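You operate a simulated robot arm through the tools that you are given. There is no shell and no other tool.

You are at the controls of a simulated robot arm. One attempt, no reset.

TASK
Unpin the slide block, run it to stop 4, rack the blue die.
Fine: the yellow pin goes in the pin rack's free hole, the die in cup 4; leave the red-knob lever at OPEN.

Only the result counts: the job must be done as asked and must still hold three seconds after the hand-in. Knocking over, shifting, dropping, spilling or breaking anything else fails it.

THE ROBOT
A 7-joint arm with a two-finger parallel gripper, fixed in place. Base frame: the origin is on the floor under the middle of its stand, x ahead of it, y to its left, z up; the work surface is at about z = 900. Lengths are in mm, angles in degrees, forces in N, time in s.
With the tool pointing down near the work surface it reaches from about 240 to 680 mm from the base axis. Its first joint turns from -66.0 to 66.0 degrees. Payload 2.4 kg.
The TCP is the grasp point between the finger pads, 30 mm short of the fingertips. In the tool frame z runs along the fingers and y along their closing line. The gripper opens to 94 mm. The fingers are 28 mm wide and 10 mm thick; the gripper's body (50 by 96 mm) begins 55 mm behind the TCP.
Orientation is told as [roll, pitch, yaw] about the base's x, y, z axes, in that order, counted from this pose: with the fingers straight down and closing along the base's y, the tool's x points along the base's -x, its y along +y and its z along -z.

THE INTERFACE
- The arm moves only by the tool arm_command. Its argument "motion" is a list that holds one entry, the list of rows, each a list of 7 numbers: the shift along the tool's x, y, z in units of 30 mm (1.0 is 30 mm), then the turn, a rotation vector about the tool's x, y, z in units of 5 degrees (1.0 is 5 degrees), then the gripper command, from -1 (fully open) to 1 (shut), values between in proportion. In form: [[[x, y, z, ax, ay, az, hand], ...]]. A call has 1 to 20 rows; each row shifts and turns the commanded pose from where the row before left it, along the tool's axes as they then stand. A call with a number of a shift or a turn outside -1 to 1 is refused whole. A row lasts 0.2 s, in which the tool goes at most 50 mm and 8.6 degrees; a call with a longer step from one row to the next is refused whole, and so is a gripper value outside its range. A pose out of reach is approached as far as the arm can. The call stops where the force on the tool passes 40 N (or 10 N more than at its start, if that is more) or the arm is blocked; 0.2 s more then pass. The fingers move at their own pace (about 153 mm/s each) and stop on an object; they squeeze with about 22 N. The grip force told is the motor's: it shows also when the fingers shut on nothing. Time passes only in rows, and 0.2 s behind the last, so rows that do not move let the fingers close. It gives the time, the measured TCP pose, the force on the tool (base axes), the opening and the grip force at its end, in the units of the frame above (readings bear some noise), with the torque about the TCP (base axes, N m) and any sound that the robot's microphone picked up.
- Cameras (640 x 400 px; columns grow to the right, rows downward): "scene" is fixed at [16.4, 465.4, 1445.7]; the picture's right is [-0.81, -0.59, 0.00], its down [-0.32, 0.43, -0.85] and it looks along [0.50, -0.68, -0.53] (base axes); focal length 350 px, centre (320, 200). "wrist" rides on the gripper at [76, 14, -102] in the tool frame; the picture's right is [-0.18, 0.98, 0.00], its down [-0.75, -0.14, -0.64] and it looks along [-0.63, -0.12, 0.77] (tool axes); focal length 243 px, centre (320, 200). There is no depth. A picture from a camera that has moved, and an enlarged one, comes with that camera's place and axes in the base frame and with its lens. The place of the scene camera against the robot may be out by one fixed shift of up to 18 mm in any direction.
- capture(camera): a new picture of that camera. No time passes.
- zoom(camera, box): a new picture of the part [left, top, right, bottom] of that camera's present view, enlarged. No time passes.
- close_job(): hands the job in; it is judged then, once.

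Nothing tells you positions but the pictures and the camera data. Unless the task says otherwise, let go and move clear before handing in.

The tools are called after ">>>" as name(argument=value, ...) on one line, values as JSON. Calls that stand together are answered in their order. arm_command: Moves the arm, as the interface text tells. Its arguments: {"type":"object","properties":{"motion":{"type":"array","items":{"type":"array","items":{"type":"array","items":{"type":"number"}}}}},"required":["motion"]} The other tools are called the same way: capture (camera) takes a picture; zoom (camera, box) takes an enlarged picture of a part of a camera's view; close_job () hands the job in.

At the start:

```text
time_s: 0.0
eef_pos: [314.3, 101.5, 1255.1]
orientation: [0.0, 0.0, 0.0]
contact_force: [0.5, 0.6, 0.1]
moment: [-0.01, 0.03, -0.02]
grip_width: 93.9
grasp_force: 0.0
```

scene: 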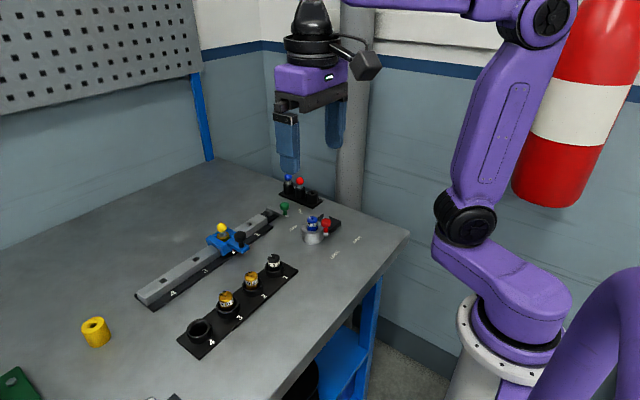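
wrist: 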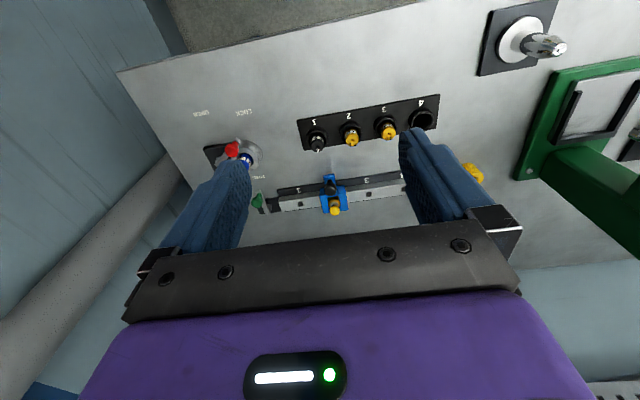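

I see a rail with a blue slide block (yellow pin on it), a cup rack numbered 1–4, a pin rack at the back, and a red-knob lever with a blue die nearby. I'll zoom in to get the details before moving anything.

>>> zoom(camera="scene", box=[190, 160, 350, 260])

>>> zoom(camera="scene", box=[260, 165, 380, 260])

>>> zoom(camera="scene", box=[120, 200, 310, 370])

>>> zoom(camera="wrist", box=[180, 80, 460, 230])

```text
4.00 times, centred on (270, 210) of scene
camera zoom: at [16.4, 465.4, 1445.7], right [-0.81, -0.59, 0.0], down [-0.32, 0.43, -0.85], along [0.5, -0.68, -0.53], focal length 1402 px, centre (520, 160)
```

zoom: 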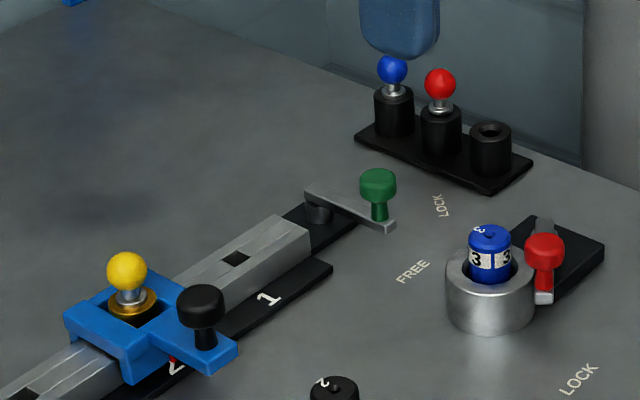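

```text
4.21 times, centred on (320, 212) of scene
camera zoom: at [16.4, 465.4, 1445.7], right [-0.81, -0.59, 0.0], down [-0.32, 0.43, -0.85], along [0.5, -0.68, -0.53], focal length 1476 px, centre (320, 147)
```

zoom: 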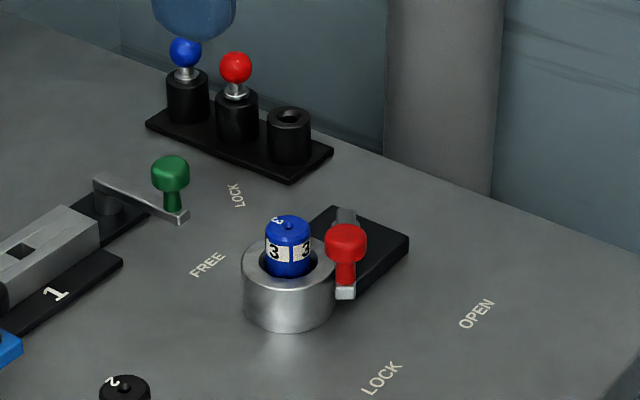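

```text
2.35 times, centred on (215, 285) of scene
camera zoom: at [16.4, 465.4, 1445.7], right [-0.81, -0.59, 0.0], down [-0.32, 0.43, -0.85], along [0.5, -0.68, -0.53], focal length 825 px, centre (567, 0)
```

zoom: 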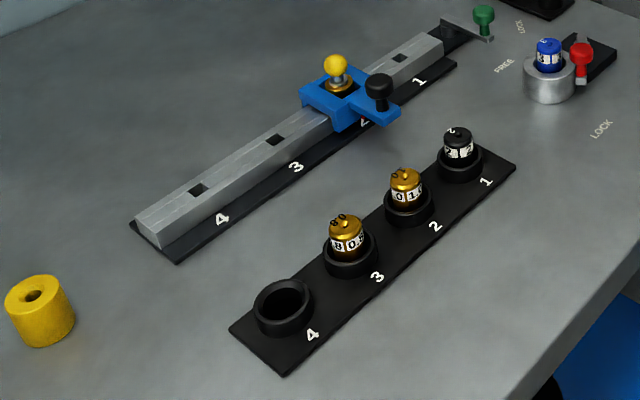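

```text
2.29 times, centred on (320, 155) of wrist
camera zoom: at [237.8, 114.8, 1357.5], right [0.18, 0.98, 0.0], down [0.75, -0.14, 0.64], along [0.63, -0.12, -0.77], focal length 555 px, centre (320, 303)
```

zoom: 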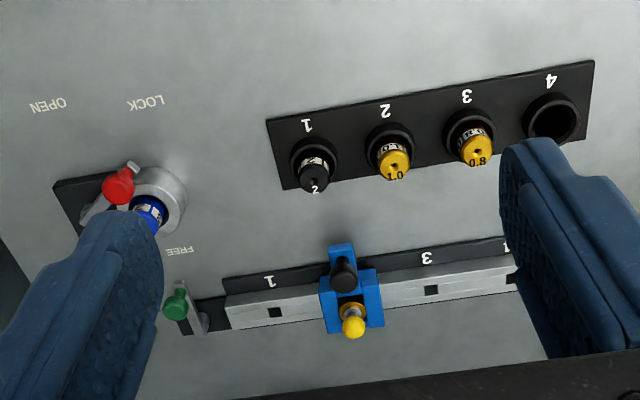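

I take the block to be at stop 2 with the pin in it, the red lever to be on LOCK and the green lever to be on FREE. I'll move closer for a better wrist view and measure more exactly.

>>> arm_command(motion=[[[-0.65, -0.1, 0.7, 0, 0, 0, -1], [-0.65, -0.1, 0.7, 0, 0, 0, -1], [-0.65, -0.1, 0.7, 0, 0, 0, -1], [-0.65, -0.1, 0.7, 0, 0, 0, -1], [-0.65, -0.1, 0.7, 0, 0, 0, -1], [-0.65, -0.1, 0.7, 0, 0, 0, -1], [-0.65, -0.1, 0.7, 0, 0, 0, -1], [-0.65, -0.1, 0.7, 0, 0, 0, -1], [0, 0, 0, 0, 0, 0, -1]]])

>>> capture(camera="wrist")

>>> capture(camera="scene")

```text
time_s: 2.0
eef_pos: [469.5, 74.5, 1083.7]
orientation: [0.0, 0.1, 0.0]
contact_force: [0.0, 0.8, -1.0]
moment: [0.01, 0.02, 0.01]
grip_width: 93.9
grasp_force: 0.0
```

```text
taken
camera wrist: at [394.1, 89.4, 1186.1], right [0.18, 0.98, 0.0], down [0.75, -0.14, 0.64], along [0.63, -0.12, -0.77], focal length 243 px, centre (320, 200)
```

wrist: 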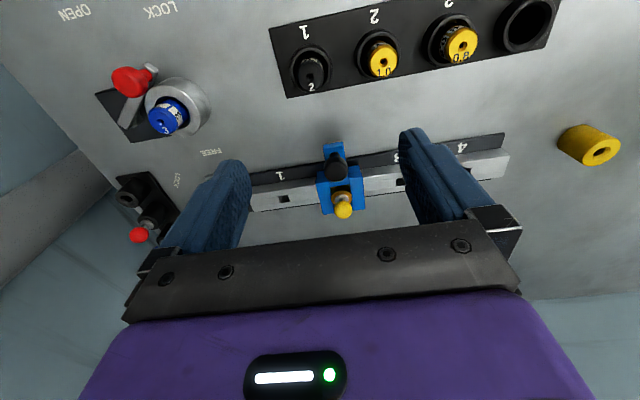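

```text
taken
```

scene: 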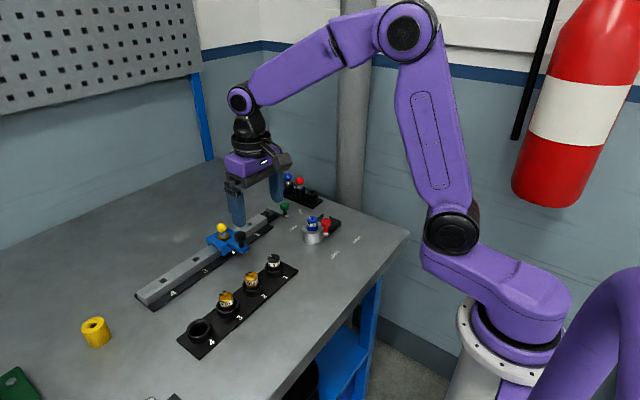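

The view is closer now. I'll zoom in on the levers, the die well and the block to measure them.

>>> zoom(camera="wrist", box=[80, 40, 240, 140])

>>> zoom(camera="wrist", box=[240, 120, 400, 220])

>>> zoom(camera="scene", box=[200, 190, 280, 250])

>>> zoom(camera="scene", box=[270, 165, 350, 250])

```text
4.00 times, centred on (160, 90) of wrist
camera zoom: at [394.1, 89.4, 1186.1], right [0.18, 0.98, 0.0], down [0.75, -0.14, 0.64], along [0.63, -0.12, -0.77], focal length 970 px, centre (960, 640)
```

zoom: 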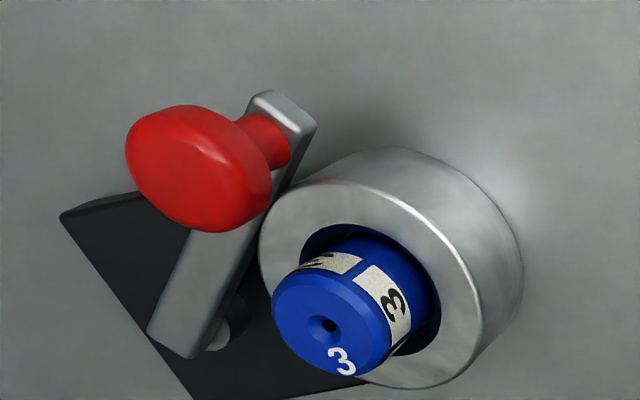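

```text
4.00 times, centred on (320, 170) of wrist
camera zoom: at [394.1, 89.4, 1186.1], right [0.18, 0.98, 0.0], down [0.75, -0.14, 0.64], along [0.63, -0.12, -0.77], focal length 970 px, centre (320, 320)
```

zoom: 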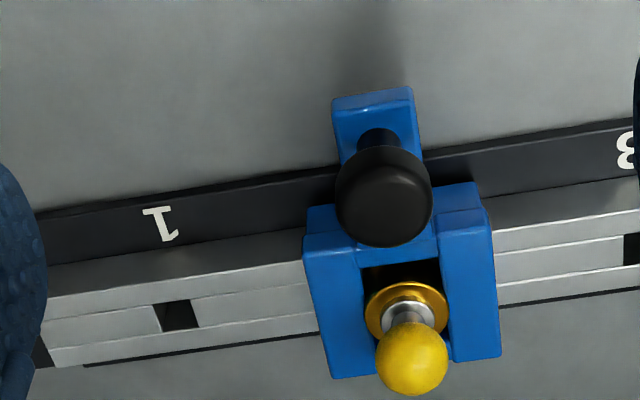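

```text
6.67 times, centred on (240, 220) of scene
camera zoom: at [16.4, 465.4, 1445.7], right [-0.81, -0.59, 0.0], down [-0.32, 0.43, -0.85], along [0.5, -0.68, -0.53], focal length 2336 px, centre (853, 67)
```

zoom: 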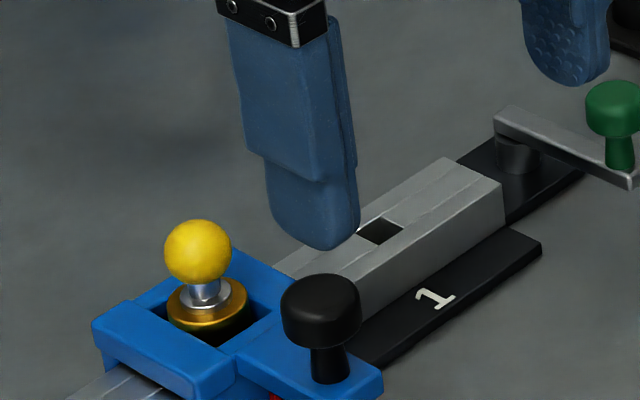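

```text
4.71 times, centred on (310, 208) of scene
camera zoom: at [16.4, 465.4, 1445.7], right [-0.81, -0.59, 0.0], down [-0.32, 0.43, -0.85], along [0.5, -0.68, -0.53], focal length 1649 px, centre (367, 165)
```

zoom: 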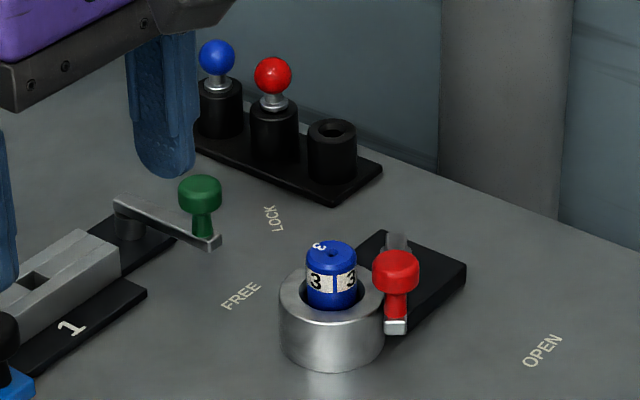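

The pin's depth is hard to judge from these two views because they lie along nearly the same line of sight. I'll shift sideways to get a baseline and look at the pin rack, die well and red lever.

>>> arm_command(motion=[[[0, -0.9, 0, 0, 0, 0, -1], [0, -0.9, 0, 0, 0, 0, -1], [0, -0.9, 0, 0, 0, 0, -1], [0, -0.9, 0, 0, 0, 0, -1], [0, -0.9, 0, 0, 0, 0, -1], [0, -0.9, 0, 0, 0, 0, -1], [0, -0.9, 0, 0, 0, 0, -1], [0, 0, 0, 0, 0, 0, -1]]])

>>> capture(camera="wrist")

>>> zoom(camera="wrist", box=[180, 40, 420, 190])

>>> zoom(camera="wrist", box=[200, 100, 400, 225])

>>> zoom(camera="wrist", box=[400, 60, 640, 210])

```text
time_s: 3.8
eef_pos: [469.3, -115.1, 1087.9]
orientation: [0.0, 0.0, -0.1]
contact_force: [1.6, 0.1, 0.4]
moment: [0.02, 0.01, -0.06]
grip_width: 93.9
grasp_force: 0.1
```

```text
taken
camera wrist: at [393.1, -100.3, 1190.3], right [0.18, 0.98, 0.0], down [0.75, -0.14, 0.64], along [0.63, -0.12, -0.77], focal length 243 px, centre (320, 200)
```

wrist: 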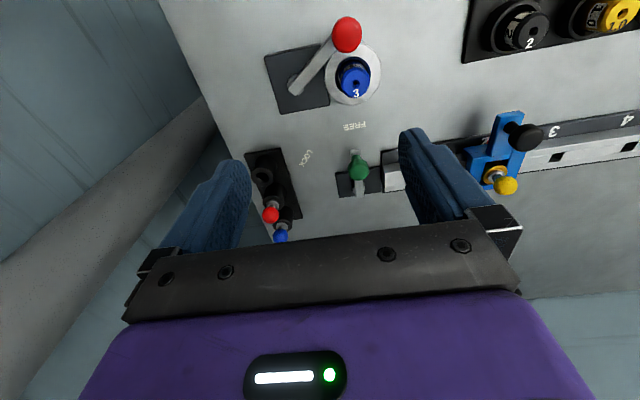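

```text
2.67 times, centred on (300, 115) of wrist
camera zoom: at [393.1, -100.3, 1190.3], right [0.18, 0.98, 0.0], down [0.75, -0.14, 0.64], along [0.63, -0.12, -0.77], focal length 647 px, centre (373, 427)
```

zoom: 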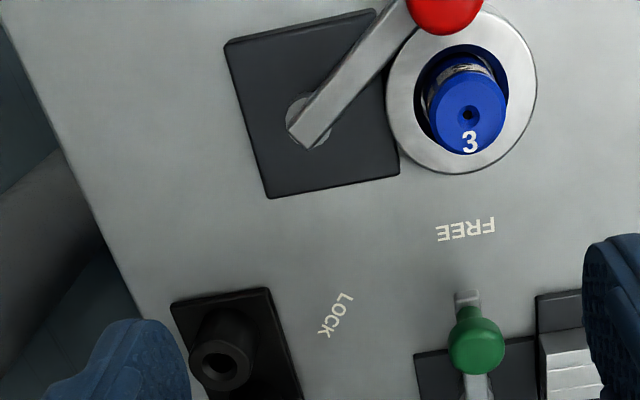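

```text
3.20 times, centred on (300, 162) of wrist
camera zoom: at [393.1, -100.3, 1190.3], right [0.18, 0.98, 0.0], down [0.75, -0.14, 0.64], along [0.63, -0.12, -0.77], focal length 776 px, centre (384, 320)
```

zoom: 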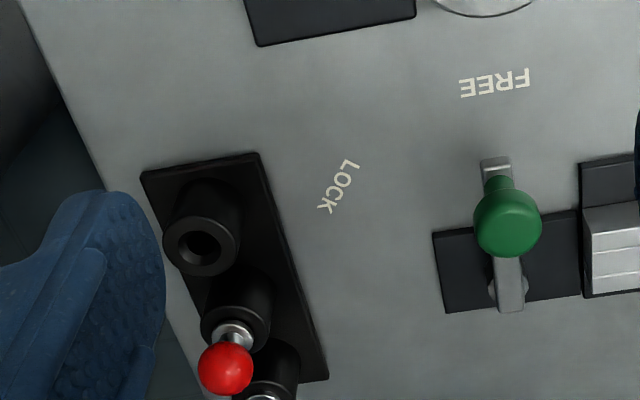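

```text
2.67 times, centred on (520, 135) of wrist
camera zoom: at [393.1, -100.3, 1190.3], right [0.18, 0.98, 0.0], down [0.75, -0.14, 0.64], along [0.63, -0.12, -0.77], focal length 647 px, centre (-213, 373)
```

zoom: 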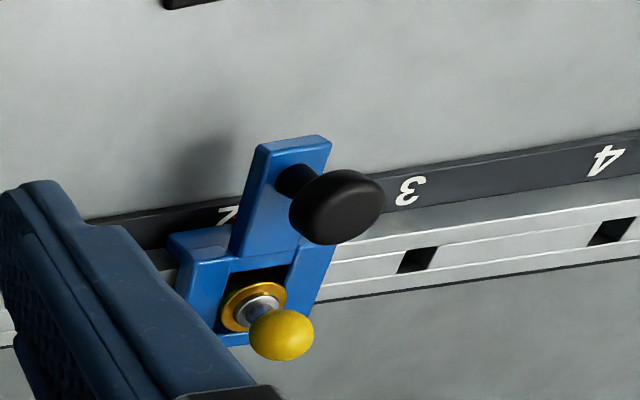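

Triangulating gives the yellow ball at about (598, 81, 964), the black block knob at (535, 81, 967), the red knob at (419, −84, 962) and the die top at (457, −80, 956). The green lever clearly points at FREE. Next I move above the pin.

>>> arm_command(motion=[[[-0.535, 0.816, 0, 0, 0, 0, -1], [-0.535, 0.816, 0, 0, 0, 0, -1], [-0.535, 0.816, 0, 0, 0, 0, -1], [-0.535, 0.816, 0, 0, 0, 0, -1], [-0.535, 0.816, 0, 0, 0, 0, -1], [-0.535, 0.816, 0, 0, 0, 0, -1], [-0.535, 0.816, 0, 0, 0, 0, -1], [-0.535, 0.816, 0, 0, 0, 0, -1], [0, 0, 0.8, 0, 0, 0, -1], [0, 0, 0.8, 0, 0, 0, -1], [0, 0, 0.6, 0, 0, 0, -1], [0, 0, 0, 0, 0, 0, -1]]])

>>> capture(camera="wrist")

>>> zoom(camera="wrist", box=[220, 80, 420, 205])

>>> zoom(camera="scene", box=[170, 150, 290, 260])

```text
time_s: 6.4
eef_pos: [601.1, 85.1, 1021.5]
orientation: [0.0, 0.0, 0.1]
contact_force: [0.0, -0.4, 0.9]
moment: [0.0, 0.03, 0.01]
grip_width: 93.9
grasp_force: 0.1
```

```text
taken
camera wrist: at [525.1, 100.3, 1123.8], right [0.18, 0.98, 0.0], down [0.75, -0.14, 0.64], along [0.63, -0.12, -0.77], focal length 243 px, centre (320, 200)
```

wrist: 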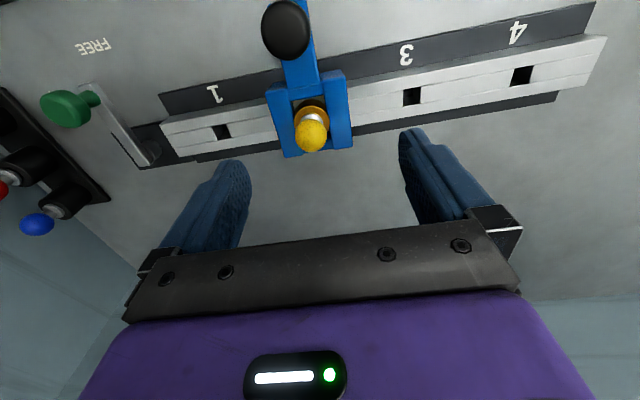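

```text
3.20 times, centred on (320, 142) of wrist
camera zoom: at [525.1, 100.3, 1123.8], right [0.18, 0.98, 0.0], down [0.75, -0.14, 0.64], along [0.63, -0.12, -0.77], focal length 776 px, centre (320, 384)
```

zoom: 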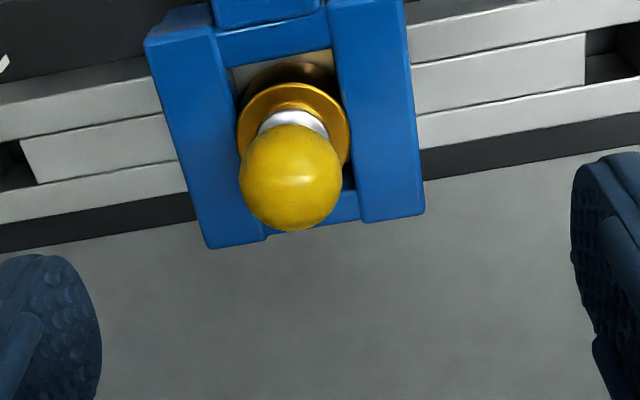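

```text
3.64 times, centred on (230, 205) of scene
camera zoom: at [16.4, 465.4, 1445.7], right [-0.81, -0.59, 0.0], down [-0.32, 0.43, -0.85], along [0.5, -0.68, -0.53], focal length 1274 px, centre (647, 182)
```

zoom: 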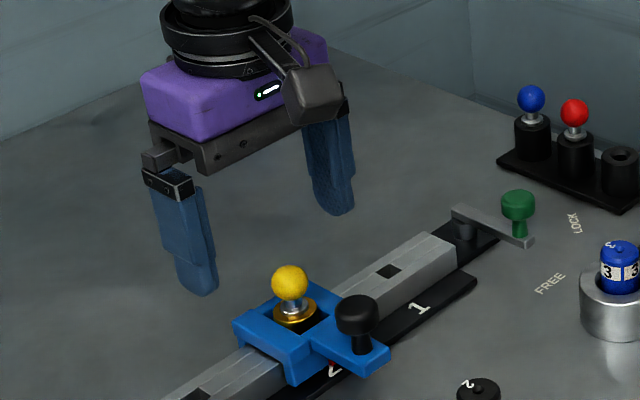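

The pin is almost directly below the gripper: ball at about (598, 80.5), with the block top and collar near z = 942. I'll let the arm settle, correct the small x and y error and descend partway to check the alignment.

>>> arm_command(motion=[[[0.1, -0.15, 0.4, 0, 0, 0, -1], [0, 0, 0.3, 0, 0, 0, -1], [0, 0, 0, 0, 0, 0, -1], [0, 0, 0, 0, 0, 0, -1], [0, 0, 0, 0, 0, 0, -1]]])

>>> capture(camera="wrist")

>>> zoom(camera="scene", box=[180, 170, 290, 260])

```text
time_s: 7.6
eef_pos: [596.9, 79.6, 1000.2]
orientation: [0.0, 0.0, 0.0]
contact_force: [0.0, -0.5, 0.2]
moment: [-0.01, -0.02, 0.01]
grip_width: 94.0
grasp_force: 0.1
```

```text
taken
camera wrist: at [520.6, 94.6, 1102.6], right [0.18, 0.98, 0.0], down [0.75, -0.14, 0.64], along [0.63, -0.12, -0.77], focal length 243 px, centre (320, 200)
```

wrist: 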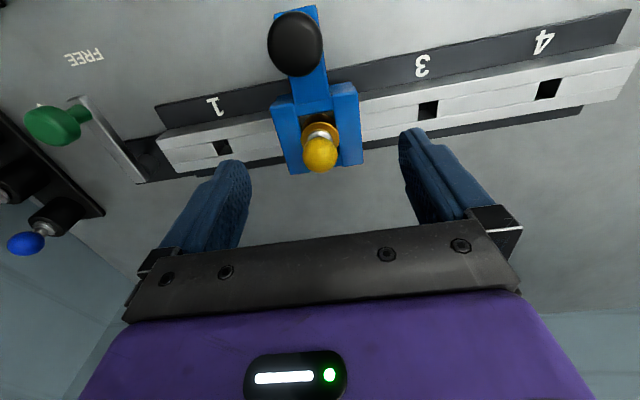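

```text
4.44 times, centred on (235, 215) of scene
camera zoom: at [16.4, 465.4, 1445.7], right [-0.81, -0.59, 0.0], down [-0.32, 0.43, -0.85], along [0.5, -0.68, -0.53], focal length 1558 px, centre (698, 133)
```

zoom: 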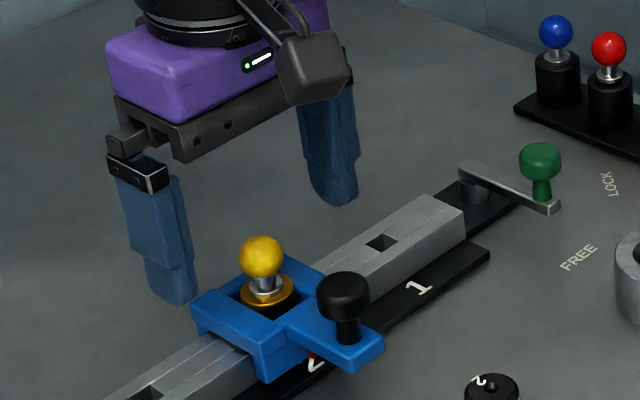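

The ball sits on the gripper's centre plane (about 597, 80.5). I'll descend to about z = 978, so the fingertips stay just above the block top, and then close.

>>> arm_command(motion=[[[-0.03, 0.03, 0.35, 0, 0, 0, -1], [0, 0, 0.35, 0, 0, 0, -1], [0, 0, 0, 0, 0, 0, -1], [0, 0, 0, 0, 0, 0, -1]]])

>>> capture(camera="wrist")

>>> zoom(camera="scene", box=[180, 170, 290, 260])

```text
time_s: 8.6
eef_pos: [599.9, 79.9, 978.9]
orientation: [0.1, 0.0, 0.0]
contact_force: [-0.1, -0.3, 0.6]
moment: [-0.03, -0.01, 0.01]
grip_width: 94.0
grasp_force: 0.0
```

```text
taken
camera wrist: at [521.8, 94.4, 1081.5], right [0.18, 0.98, 0.0], down [0.75, -0.14, 0.64], along [0.63, -0.12, -0.77], focal length 243 px, centre (320, 200)
```

wrist: 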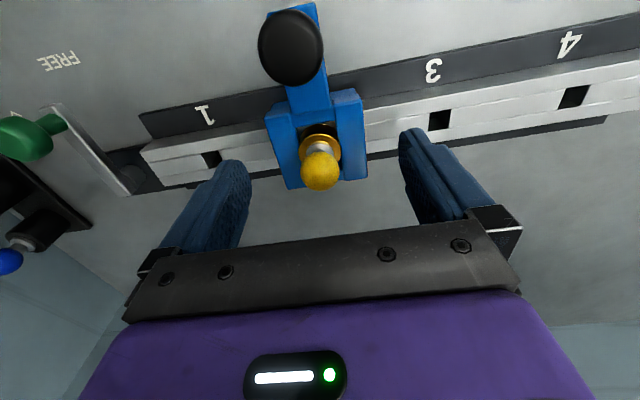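

```text
4.44 times, centred on (235, 215) of scene
camera zoom: at [16.4, 465.4, 1445.7], right [-0.81, -0.59, 0.0], down [-0.32, 0.43, -0.85], along [0.5, -0.68, -0.53], focal length 1558 px, centre (698, 133)
```

zoom: 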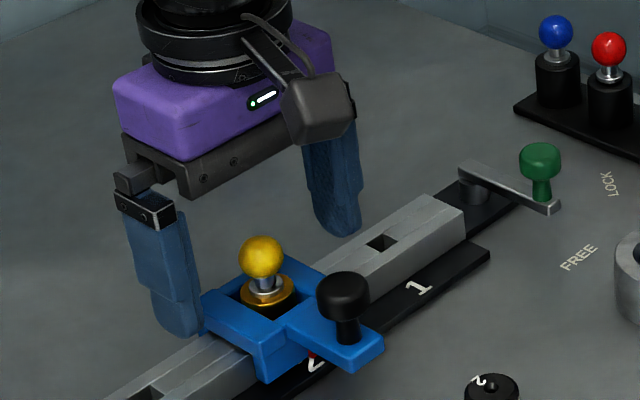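

The fingertips should be at about z = 949, just above the block. I'll close on the ball; a width of about 22 mm will confirm it.

>>> arm_command(motion=[[[0, 0, 0, 0, 0, 0, 0.2], [0, 0, 0, 0, 0, 0, 1], [0, 0, 0, 0, 0, 0, 1], [0, 0, 0, 0, 0, 0, 1]]])

>>> capture(camera="wrist")

>>> zoom(camera="scene", box=[180, 170, 290, 260])

```text
time_s: 9.6
eef_pos: [599.0, 80.2, 979.2]
orientation: [0.0, 0.0, 0.2]
contact_force: [0.4, -0.3, 0.1]
moment: [0.0, 0.02, -0.03]
grip_width: 19.4
grasp_force: 22.2
```

```text
taken
camera wrist: at [521.8, 94.5, 1081.7], right [0.18, 0.98, 0.0], down [0.75, -0.14, 0.64], along [0.63, -0.12, -0.77], focal length 243 px, centre (320, 200)
```

wrist: 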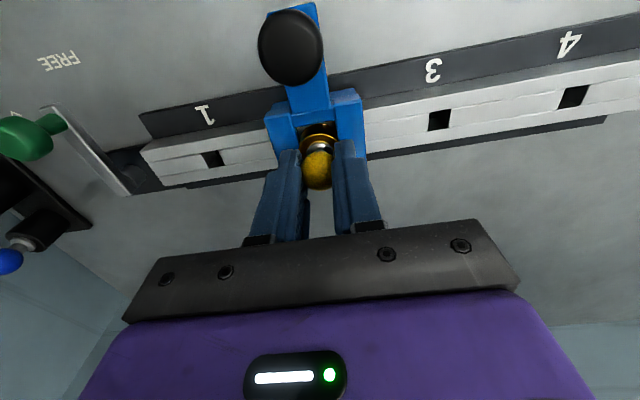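

```text
4.44 times, centred on (235, 215) of scene
camera zoom: at [16.4, 465.4, 1445.7], right [-0.81, -0.59, 0.0], down [-0.32, 0.43, -0.85], along [0.5, -0.68, -0.53], focal length 1558 px, centre (698, 133)
```

zoom: 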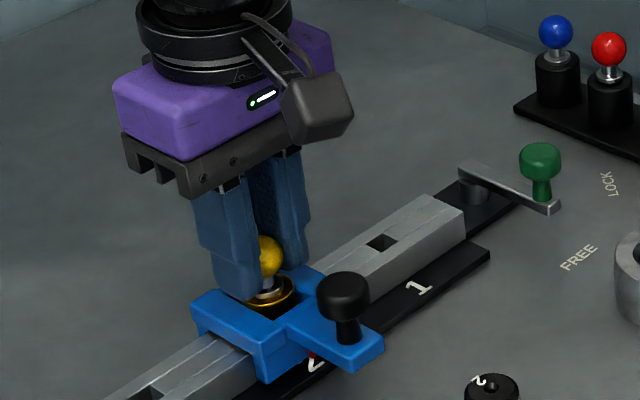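

The ball is gripped at 19.4 mm. I'll pull straight up slowly and watch the force.

>>> arm_command(motion=[[[0, 0, -0.15, 0, 0, 0, 1], [0, 0, -0.15, 0, 0, 0, 1], [0, 0, -0.2, 0, 0, 0, 1], [0, 0, 0, 0, 0, 0, 1]]])

>>> zoom(camera="scene", box=[180, 170, 290, 260])

>>> zoom(camera="wrist", box=[220, 80, 420, 205])

```text
time_s: 10.6
eef_pos: [597.5, 80.7, 995.6]
orientation: [0.0, 0.0, 0.0]
contact_force: [0.4, -0.1, -0.6]
moment: [0.02, -0.03, 0.01]
grip_width: 19.1
grasp_force: 22.3
```

```text
4.44 times, centred on (235, 215) of scene
camera zoom: at [16.4, 465.4, 1445.7], right [-0.81, -0.59, 0.0], down [-0.32, 0.43, -0.85], along [0.5, -0.68, -0.53], focal length 1558 px, centre (698, 133)
```

zoom: 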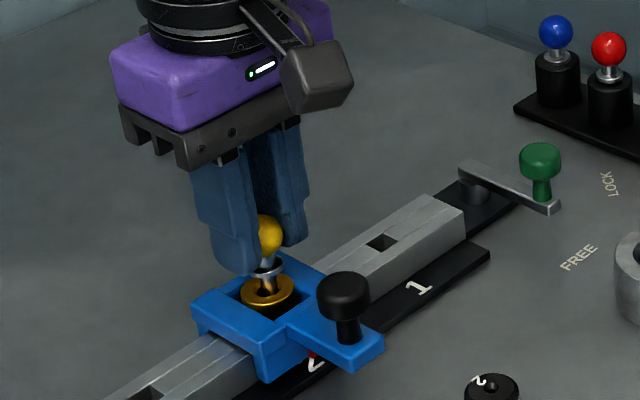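

```text
3.20 times, centred on (320, 142) of wrist
camera zoom: at [520.2, 93.6, 1097.6], right [0.18, 0.98, 0.0], down [0.75, -0.14, 0.64], along [0.63, -0.12, -0.77], focal length 776 px, centre (320, 384)
```

zoom: 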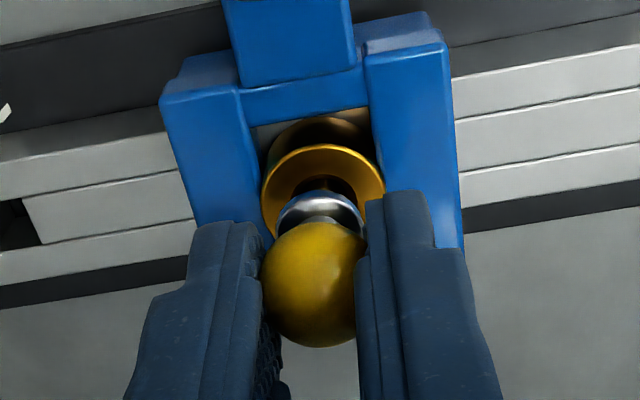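

The pin is coming out cleanly and the gold bushing stays in the block. I'll keep raising it well clear.

>>> arm_command(motion=[[[0, 0, -0.3, 0, 0, 0, 1], [0, 0, -0.5, 0, 0, 0, 1], [0, 0, -0.5, 0, 0, 0, 1], [0, 0, -0.5, 0, 0, 0, 1], [0, 0, -0.6, 0, 0, 0, 1], [0, 0, -0.6, 0, 0, 0, 1], [0, 0, 0, 0, 0, 0, 1], [0, 0, 0, 0, 0, 0, 1]]])

>>> zoom(camera="scene", box=[170, 100, 350, 260])

>>> capture(camera="wrist")

>>> zoom(camera="wrist", box=[220, 80, 420, 205])

```text
time_s: 12.4
eef_pos: [596.4, 81.0, 1084.9]
orientation: [0.0, 0.0, 0.0]
contact_force: [-0.1, 0.6, 0.3]
moment: [0.0, -0.01, 0.0]
grip_width: 19.3
grasp_force: 22.1
```

```text
2.50 times, centred on (260, 180) of scene
camera zoom: at [16.4, 465.4, 1445.7], right [-0.81, -0.59, 0.0], down [-0.32, 0.43, -0.85], along [0.5, -0.68, -0.53], focal length 876 px, centre (470, 250)
```

zoom: 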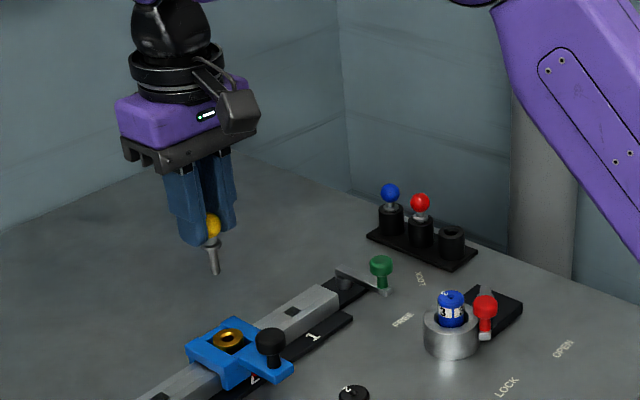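

```text
taken
camera wrist: at [519.4, 95.1, 1187.0], right [0.18, 0.98, 0.0], down [0.75, -0.14, 0.64], along [0.63, -0.12, -0.77], focal length 243 px, centre (320, 200)
```

wrist: 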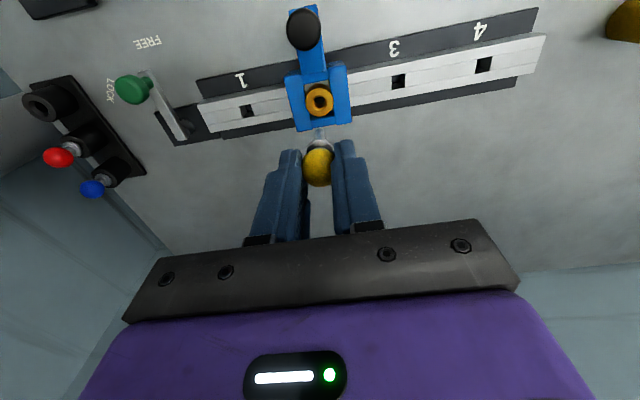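

```text
3.20 times, centred on (320, 142) of wrist
camera zoom: at [519.4, 95.1, 1187.0], right [0.18, 0.98, 0.0], down [0.75, -0.14, 0.64], along [0.63, -0.12, -0.77], focal length 776 px, centre (320, 384)
```

zoom: 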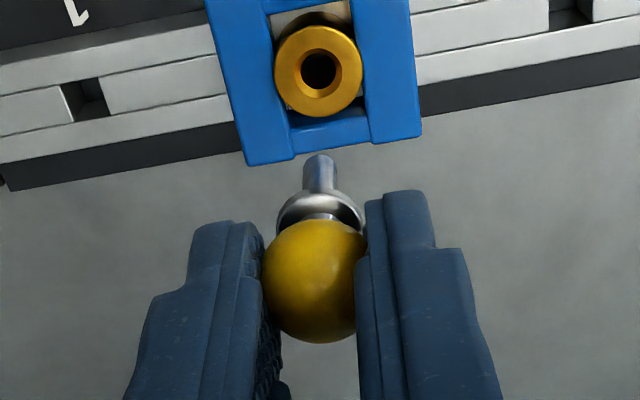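

The pin is fully out and hanging down, and the block hasn't moved. I'll check how straight it hangs and look at the rack's free hole.

>>> zoom(camera="scene", box=[210, 155, 250, 185])

>>> zoom(camera="wrist", box=[10, 50, 170, 210])

>>> zoom(camera="scene", box=[270, 165, 350, 215])

```text
13.33 times, centred on (230, 170) of scene
camera zoom: at [16.4, 465.4, 1445.7], right [-0.81, -0.59, 0.0], down [-0.32, 0.43, -0.85], along [0.5, -0.68, -0.53], focal length 4673 px, centre (1520, 600)
```

zoom: 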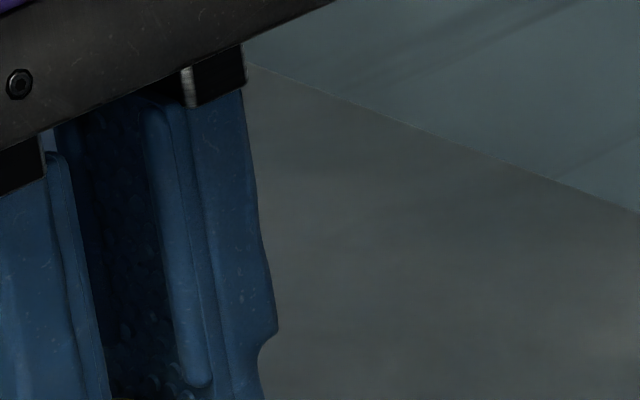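

```text
2.50 times, centred on (90, 130) of wrist
camera zoom: at [519.4, 95.1, 1187.0], right [0.18, 0.98, 0.0], down [0.75, -0.14, 0.64], along [0.63, -0.12, -0.77], focal length 606 px, centre (895, 375)
```

zoom: 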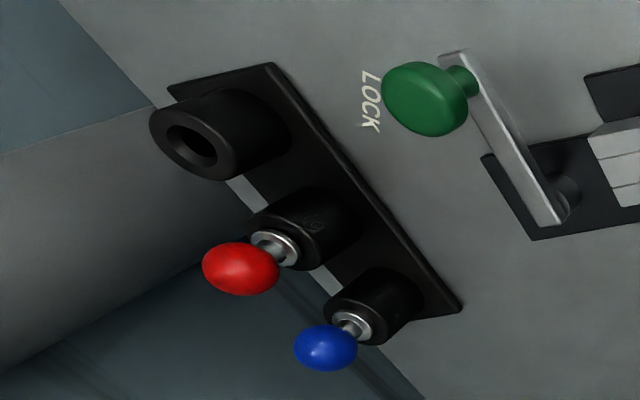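

```text
8.00 times, centred on (310, 190) of scene
camera zoom: at [16.4, 465.4, 1445.7], right [-0.81, -0.59, 0.0], down [-0.32, 0.43, -0.85], along [0.5, -0.68, -0.53], focal length 2804 px, centre (400, 280)
```

zoom: 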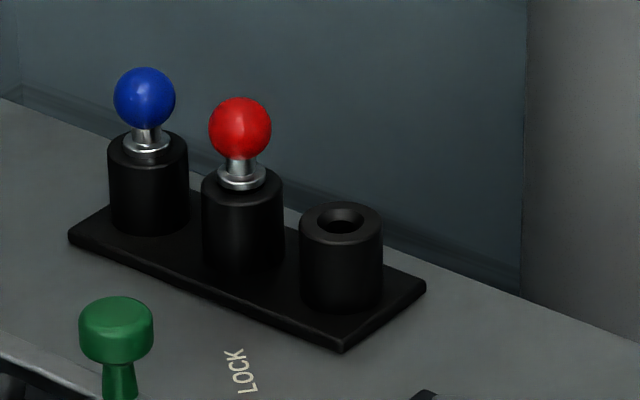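

The free rack hole is at about (552, −204, 936). I'll check the pin's verticality in a zoom, then carry it over the rack at a safe height.

>>> zoom(camera="scene", box=[200, 175, 240, 215])

>>> arm_command(motion=[[[0.1225, -0.791, 0, 0, 0, 0, 1], [0.1225, -0.791, 0, 0, 0, 0, 1], [0.1225, -0.791, 0, 0, 0, 0, 1], [0.1225, -0.791, 0, 0, 0, 0, 1], [0.1225, -0.791, 0, 0, 0, 0, 1], [0.1225, -0.791, 0, 0, 0, 0, 1], [0.1225, -0.791, 0, 0, 0, 0, 1], [0.1225, -0.791, 0, 0, 0, 0, 1], [0.1225, -0.791, 0, 0, 0, 0, 1], [0.1225, -0.791, 0, 0, 0, 0, 1], [0.1225, -0.791, 0, 0, 0, 0, 1], [0.1225, -0.791, 0, 0, 0, 0, 1], [0, 0, 0, 0, 0, 0, 1], [0, 0, 0, 0, 0, 0, 1], [0, 0, 0, 0, 0, 0, 1]]])

>>> capture(camera="wrist")

>>> zoom(camera="wrist", box=[220, 70, 420, 195])

>>> zoom(camera="scene", box=[270, 130, 350, 215])

```text
10.00 times, centred on (220, 195) of scene
camera zoom: at [16.4, 465.4, 1445.7], right [-0.81, -0.59, 0.0], down [-0.32, 0.43, -0.85], along [0.5, -0.68, -0.53], focal length 3505 px, centre (1320, 250)
```

zoom: 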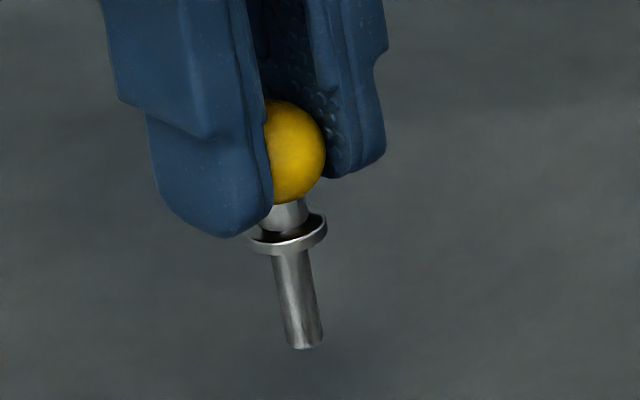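

```text
time_s: 15.6
eef_pos: [553.3, -204.7, 1084.4]
orientation: [0.0, 0.0, 0.0]
contact_force: [-0.2, 0.4, 0.3]
moment: [0.02, 0.0, -0.01]
grip_width: 18.8
grasp_force: 22.4
```

```text
taken
camera wrist: at [477.8, -189.9, 1187.0], right [0.18, 0.98, 0.0], down [0.75, -0.14, 0.64], along [0.63, -0.12, -0.77], focal length 243 px, centre (320, 200)
```

wrist: 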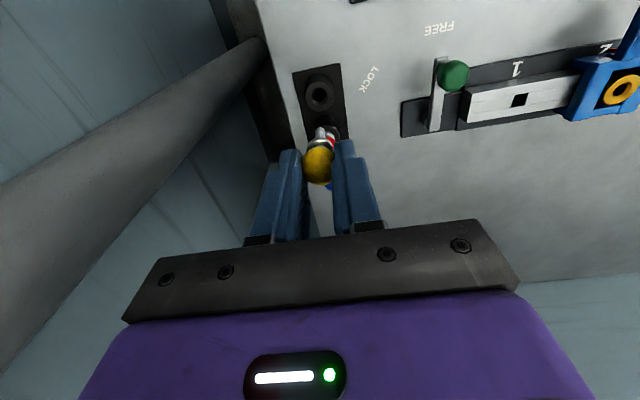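

```text
3.20 times, centred on (320, 132) of wrist
camera zoom: at [477.8, -189.9, 1187.0], right [0.18, 0.98, 0.0], down [0.75, -0.14, 0.64], along [0.63, -0.12, -0.77], focal length 776 px, centre (320, 416)
```

zoom: 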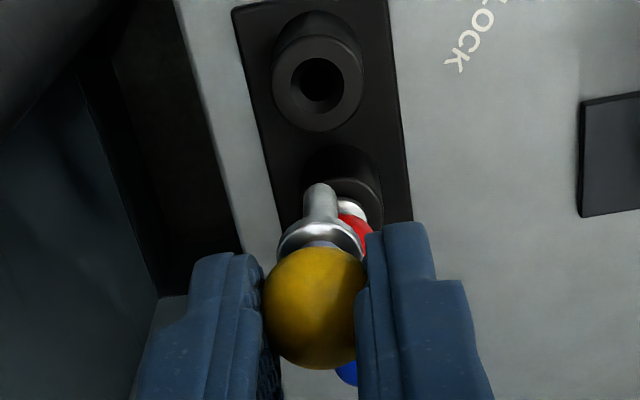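

```text
4.71 times, centred on (310, 172) of scene
camera zoom: at [16.4, 465.4, 1445.7], right [-0.81, -0.59, 0.0], down [-0.32, 0.43, -0.85], along [0.5, -0.68, -0.53], focal length 1649 px, centre (367, 329)
```

zoom: 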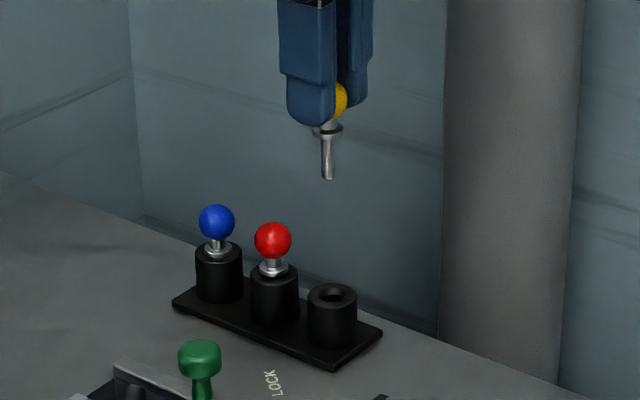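

The pin hangs vertical, about 2 mm to the −x side of the TCP, and the free hole checks out at (553, −204). I'll descend until the tip is just above the hole and check again.

>>> arm_command(motion=[[[-0.067, 0, 0.6, 0, 0, 0, 1], [0, 0, 0.6, 0, 0, 0, 1], [0, 0, 0.6, 0, 0, 0, 1], [0, 0, 0.6, 0, 0, 0, 1], [0, 0, 0, 0, 0, 0, 1], [0, 0, 0, 0, 0, 0, 1], [0, 0, 0, 0, 0, 0, 1]]])

>>> zoom(camera="wrist", box=[220, 70, 420, 195])

>>> zoom(camera="scene", box=[290, 155, 340, 210])

```text
time_s: 17.2
eef_pos: [554.1, -204.5, 1012.3]
orientation: [0.1, 0.0, -0.1]
contact_force: [-0.1, -0.3, -1.0]
moment: [0.01, -0.01, 0.01]
grip_width: 19.3
grasp_force: 22.6
```

```text
3.20 times, centred on (320, 132) of wrist
camera zoom: at [478.4, -190.3, 1113.9], right [0.18, 0.98, 0.0], down [0.75, -0.14, 0.64], along [0.63, -0.12, -0.77], focal length 776 px, centre (320, 416)
```

zoom: 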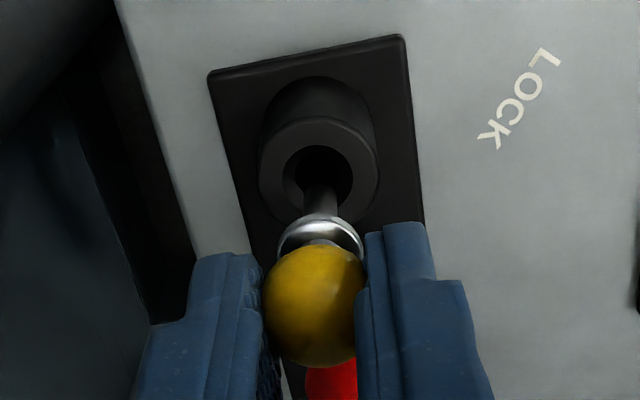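

```text
7.27 times, centred on (315, 182) of scene
camera zoom: at [16.4, 465.4, 1445.7], right [-0.81, -0.59, 0.0], down [-0.32, 0.43, -0.85], along [0.5, -0.68, -0.53], focal length 2549 px, centre (356, 327)
```

zoom: 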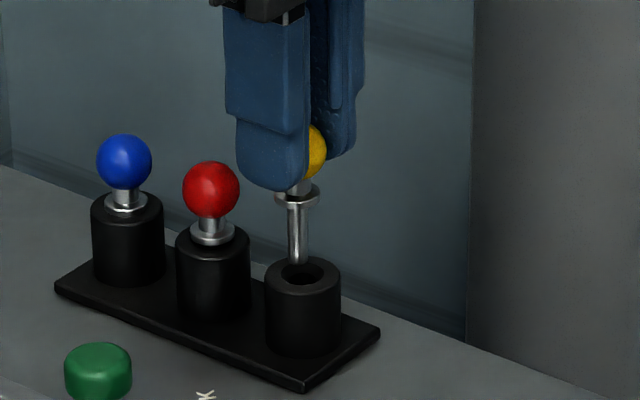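

The pin is within about 1 mm of the hole centre. I'll nudge it slightly toward −x and −y and lower it gently into the hole.

>>> arm_command(motion=[[[0.025, -0.015, 0.2, 0, 0, 0, 1], [0, 0, 0.2, 0, 0, 0, 1], [0, 0, 0.2, 0, 0, 0, 1], [0, 0, 0.2, 0, 0, 0, 1], [0, 0, 0, 0, 0, 0, 1], [0, 0, 0, 0, 0, 0, 1]]])

>>> zoom(camera="wrist", box=[220, 70, 420, 195])

>>> zoom(camera="scene", box=[290, 155, 340, 210])

```text
time_s: 18.6
eef_pos: [554.4, -204.4, 988.0]
orientation: [0.0, -0.1, 0.0]
contact_force: [0.4, 0.2, 0.5]
moment: [0.0, 0.01, 0.0]
grip_width: 19.2
grasp_force: 22.1
```

```text
3.20 times, centred on (320, 132) of wrist
camera zoom: at [476.8, -191.0, 1090.1], right [0.18, 0.98, 0.0], down [0.75, -0.14, 0.64], along [0.63, -0.12, -0.77], focal length 776 px, centre (320, 416)
```

zoom: 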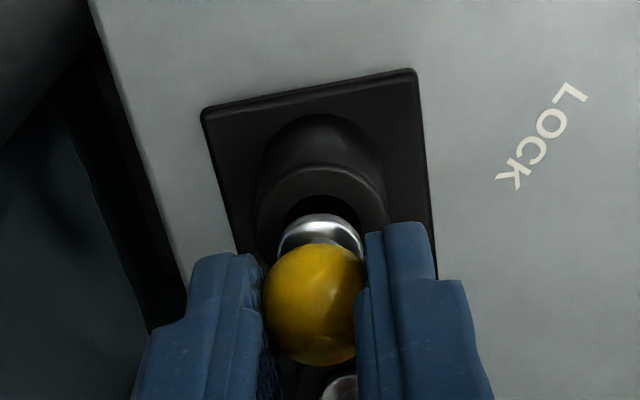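

```text
7.27 times, centred on (315, 182) of scene
camera zoom: at [16.4, 465.4, 1445.7], right [-0.81, -0.59, 0.0], down [-0.32, 0.43, -0.85], along [0.5, -0.68, -0.53], focal length 2549 px, centre (356, 327)
```

zoom: 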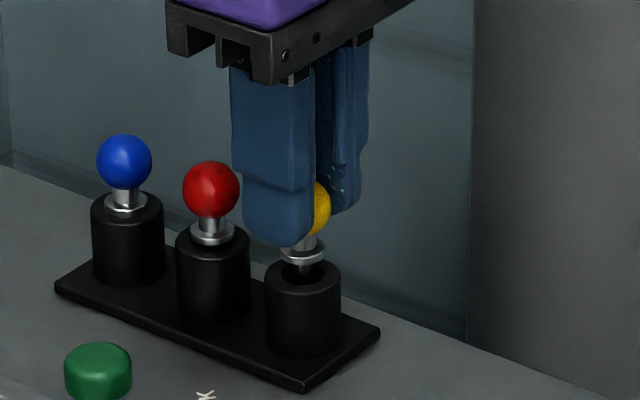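

It is entering with no contact force. I'll continue down to seat the flange.

>>> arm_command(motion=[[[0, 0, 0.12, 0, 0, 0, 1], [0, 0, 0.12, 0, 0, 0, 1], [0, 0, 0.1, 0, 0, 0, 1], [0, 0, 0, 0, 0, 0, 1], [0, 0, 0, 0, 0, 0, 1]]])

>>> zoom(camera="scene", box=[290, 155, 340, 210])

```text
time_s: 19.8
eef_pos: [553.3, -204.2, 978.0]
orientation: [0.0, -0.1, -0.1]
contact_force: [0.0, 1.1, 7.1]
moment: [0.04, 0.06, -0.03]
grip_width: 19.0
grasp_force: 22.0
```

```text
7.27 times, centred on (315, 182) of scene
camera zoom: at [16.3, 465.5, 1445.7], right [-0.81, -0.59, 0.0], down [-0.32, 0.43, -0.85], along [0.5, -0.68, -0.53], focal length 2549 px, centre (356, 327)
```

zoom: 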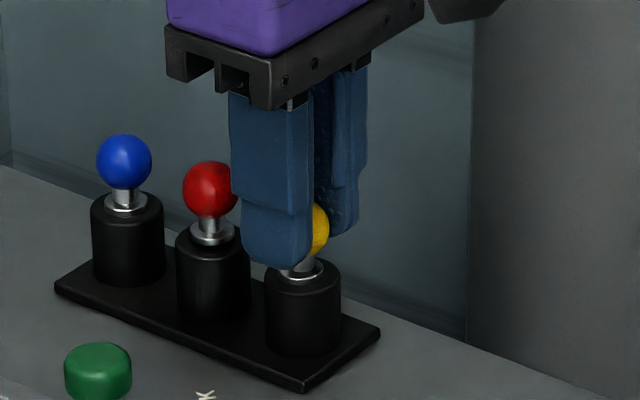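

The force of 7 N and the picture both show the flange seated on the rim. I'll open the fingers and rise clear.

>>> arm_command(motion=[[[0, 0, -0.02, 0, 0, 0, 0.3], [0, 0, 0, 0, 0, 0, -0.2], [0, 0, 0, 0, 0, 0, -0.2], [0, 0, -0.3, 0, 0, 0, -0.2], [0, 0, -0.6, 0, 0, 0, -0.2], [0, 0, -0.8, 0, 0, 0, -0.2], [0, 0, -0.8, 0, 0, 0, -0.2], [0, 0, 0, 0, 0, 0, -0.2]]])

>>> zoom(camera="scene", box=[270, 150, 350, 215])

>>> capture(camera="wrist")

```text
time_s: 21.6
eef_pos: [552.2, -204.4, 1054.0]
orientation: [0.0, -0.1, 0.0]
contact_force: [1.1, -1.2, 0.6]
moment: [0.02, -0.01, 0.01]
grip_width: 56.6
grasp_force: 0.0
```

```text
6.15 times, centred on (310, 182) of scene
camera zoom: at [16.4, 465.4, 1445.7], right [-0.81, -0.59, 0.0], down [-0.32, 0.43, -0.85], along [0.5, -0.68, -0.53], focal length 2157 px, centre (382, 308)
```

zoom: 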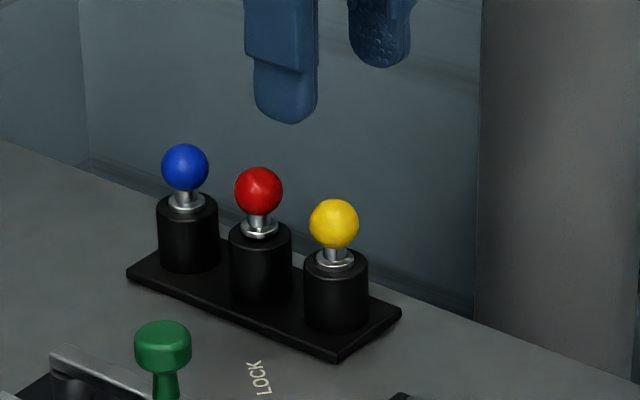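

```text
taken
camera wrist: at [476.5, -190.7, 1156.1], right [0.18, 0.98, 0.0], down [0.75, -0.14, 0.64], along [0.63, -0.12, -0.77], focal length 243 px, centre (320, 200)
```

wrist: 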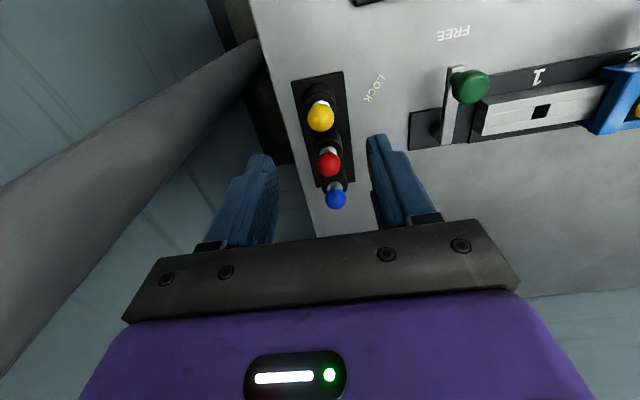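

The yellow pin is in the rack, level with its neighbours. Next I go above the block's black knob at about (535.5, 80.6).

>>> arm_command(motion=[[[0.0507, 0.792, 0, 0, 0, 0, -0.3], [0.0507, 0.792, 0, 0, 0, 0, -0.3], [0.0507, 0.792, 0, 0, 0, 0, -0.3], [0.0507, 0.792, 0, 0, 0, 0, -0.3], [0.0507, 0.792, 0, 0, 0, 0, -0.3], [0.0507, 0.792, 0, 0, 0, 0, -0.3], [0.0507, 0.792, 0, 0, 0, 0, -0.3], [0.0507, 0.792, 0, 0, 0, 0, -0.3], [0.0507, 0.792, 0, 0, 0, 0, -0.3], [0.0507, 0.792, 0, 0, 0, 0, -0.3], [0.0507, 0.792, 0, 0, 0, 0, -0.3], [0.0507, 0.792, 0, 0, 0, 0, -0.3], [0, 0, 0.5, 0, 0, 0, -0.3], [0, 0, 0.5, 0, 0, 0, -0.3], [0, 0, 0, 0, 0, 0, -0.3], [0, 0, 0, 0, 0, 0, -0.3]]])

>>> capture(camera="wrist")

>>> zoom(camera="wrist", box=[220, 70, 420, 195])

>>> zoom(camera="scene", box=[180, 170, 290, 260])

```text
time_s: 25.0
eef_pos: [535.4, 82.9, 1022.4]
orientation: [0.0, -0.1, 0.1]
contact_force: [-0.8, -0.6, -0.2]
moment: [0.05, 0.0, 0.0]
grip_width: 61.0
grasp_force: 0.1
```

```text
taken
camera wrist: at [459.2, 96.6, 1124.9], right [0.18, 0.98, 0.0], down [0.75, -0.14, 0.64], along [0.63, -0.12, -0.77], focal length 243 px, centre (320, 200)
```

wrist: 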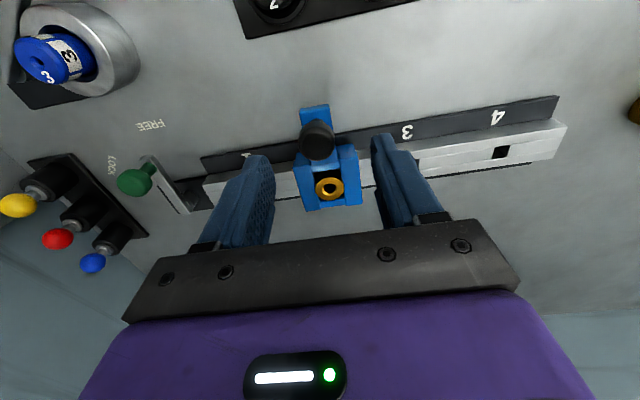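

```text
3.20 times, centred on (320, 132) of wrist
camera zoom: at [459.2, 96.6, 1124.9], right [0.18, 0.98, 0.0], down [0.75, -0.14, 0.64], along [0.63, -0.12, -0.77], focal length 776 px, centre (320, 416)
```

zoom: 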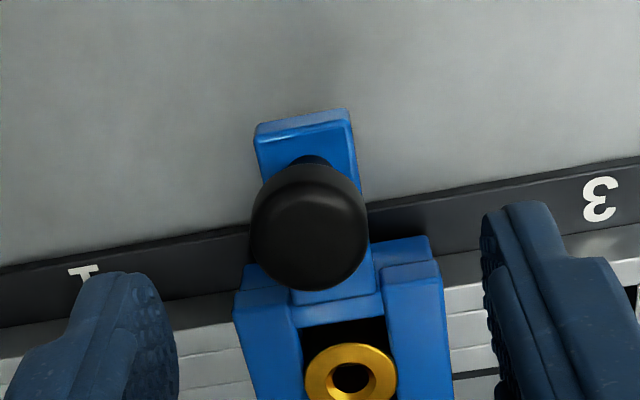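

```text
4.44 times, centred on (235, 215) of scene
camera zoom: at [16.4, 465.4, 1445.7], right [-0.81, -0.59, 0.0], down [-0.32, 0.43, -0.85], along [0.5, -0.68, -0.53], focal length 1558 px, centre (698, 133)
```

zoom: 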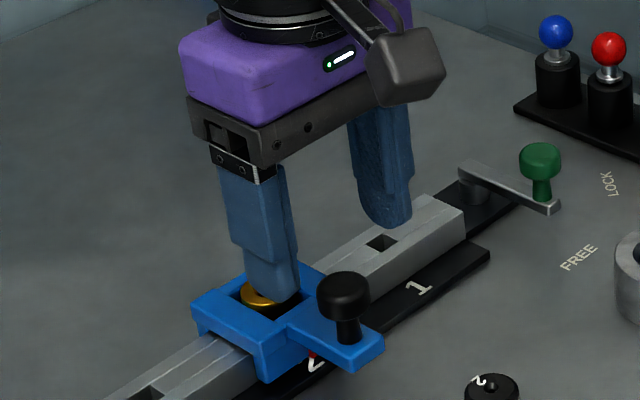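

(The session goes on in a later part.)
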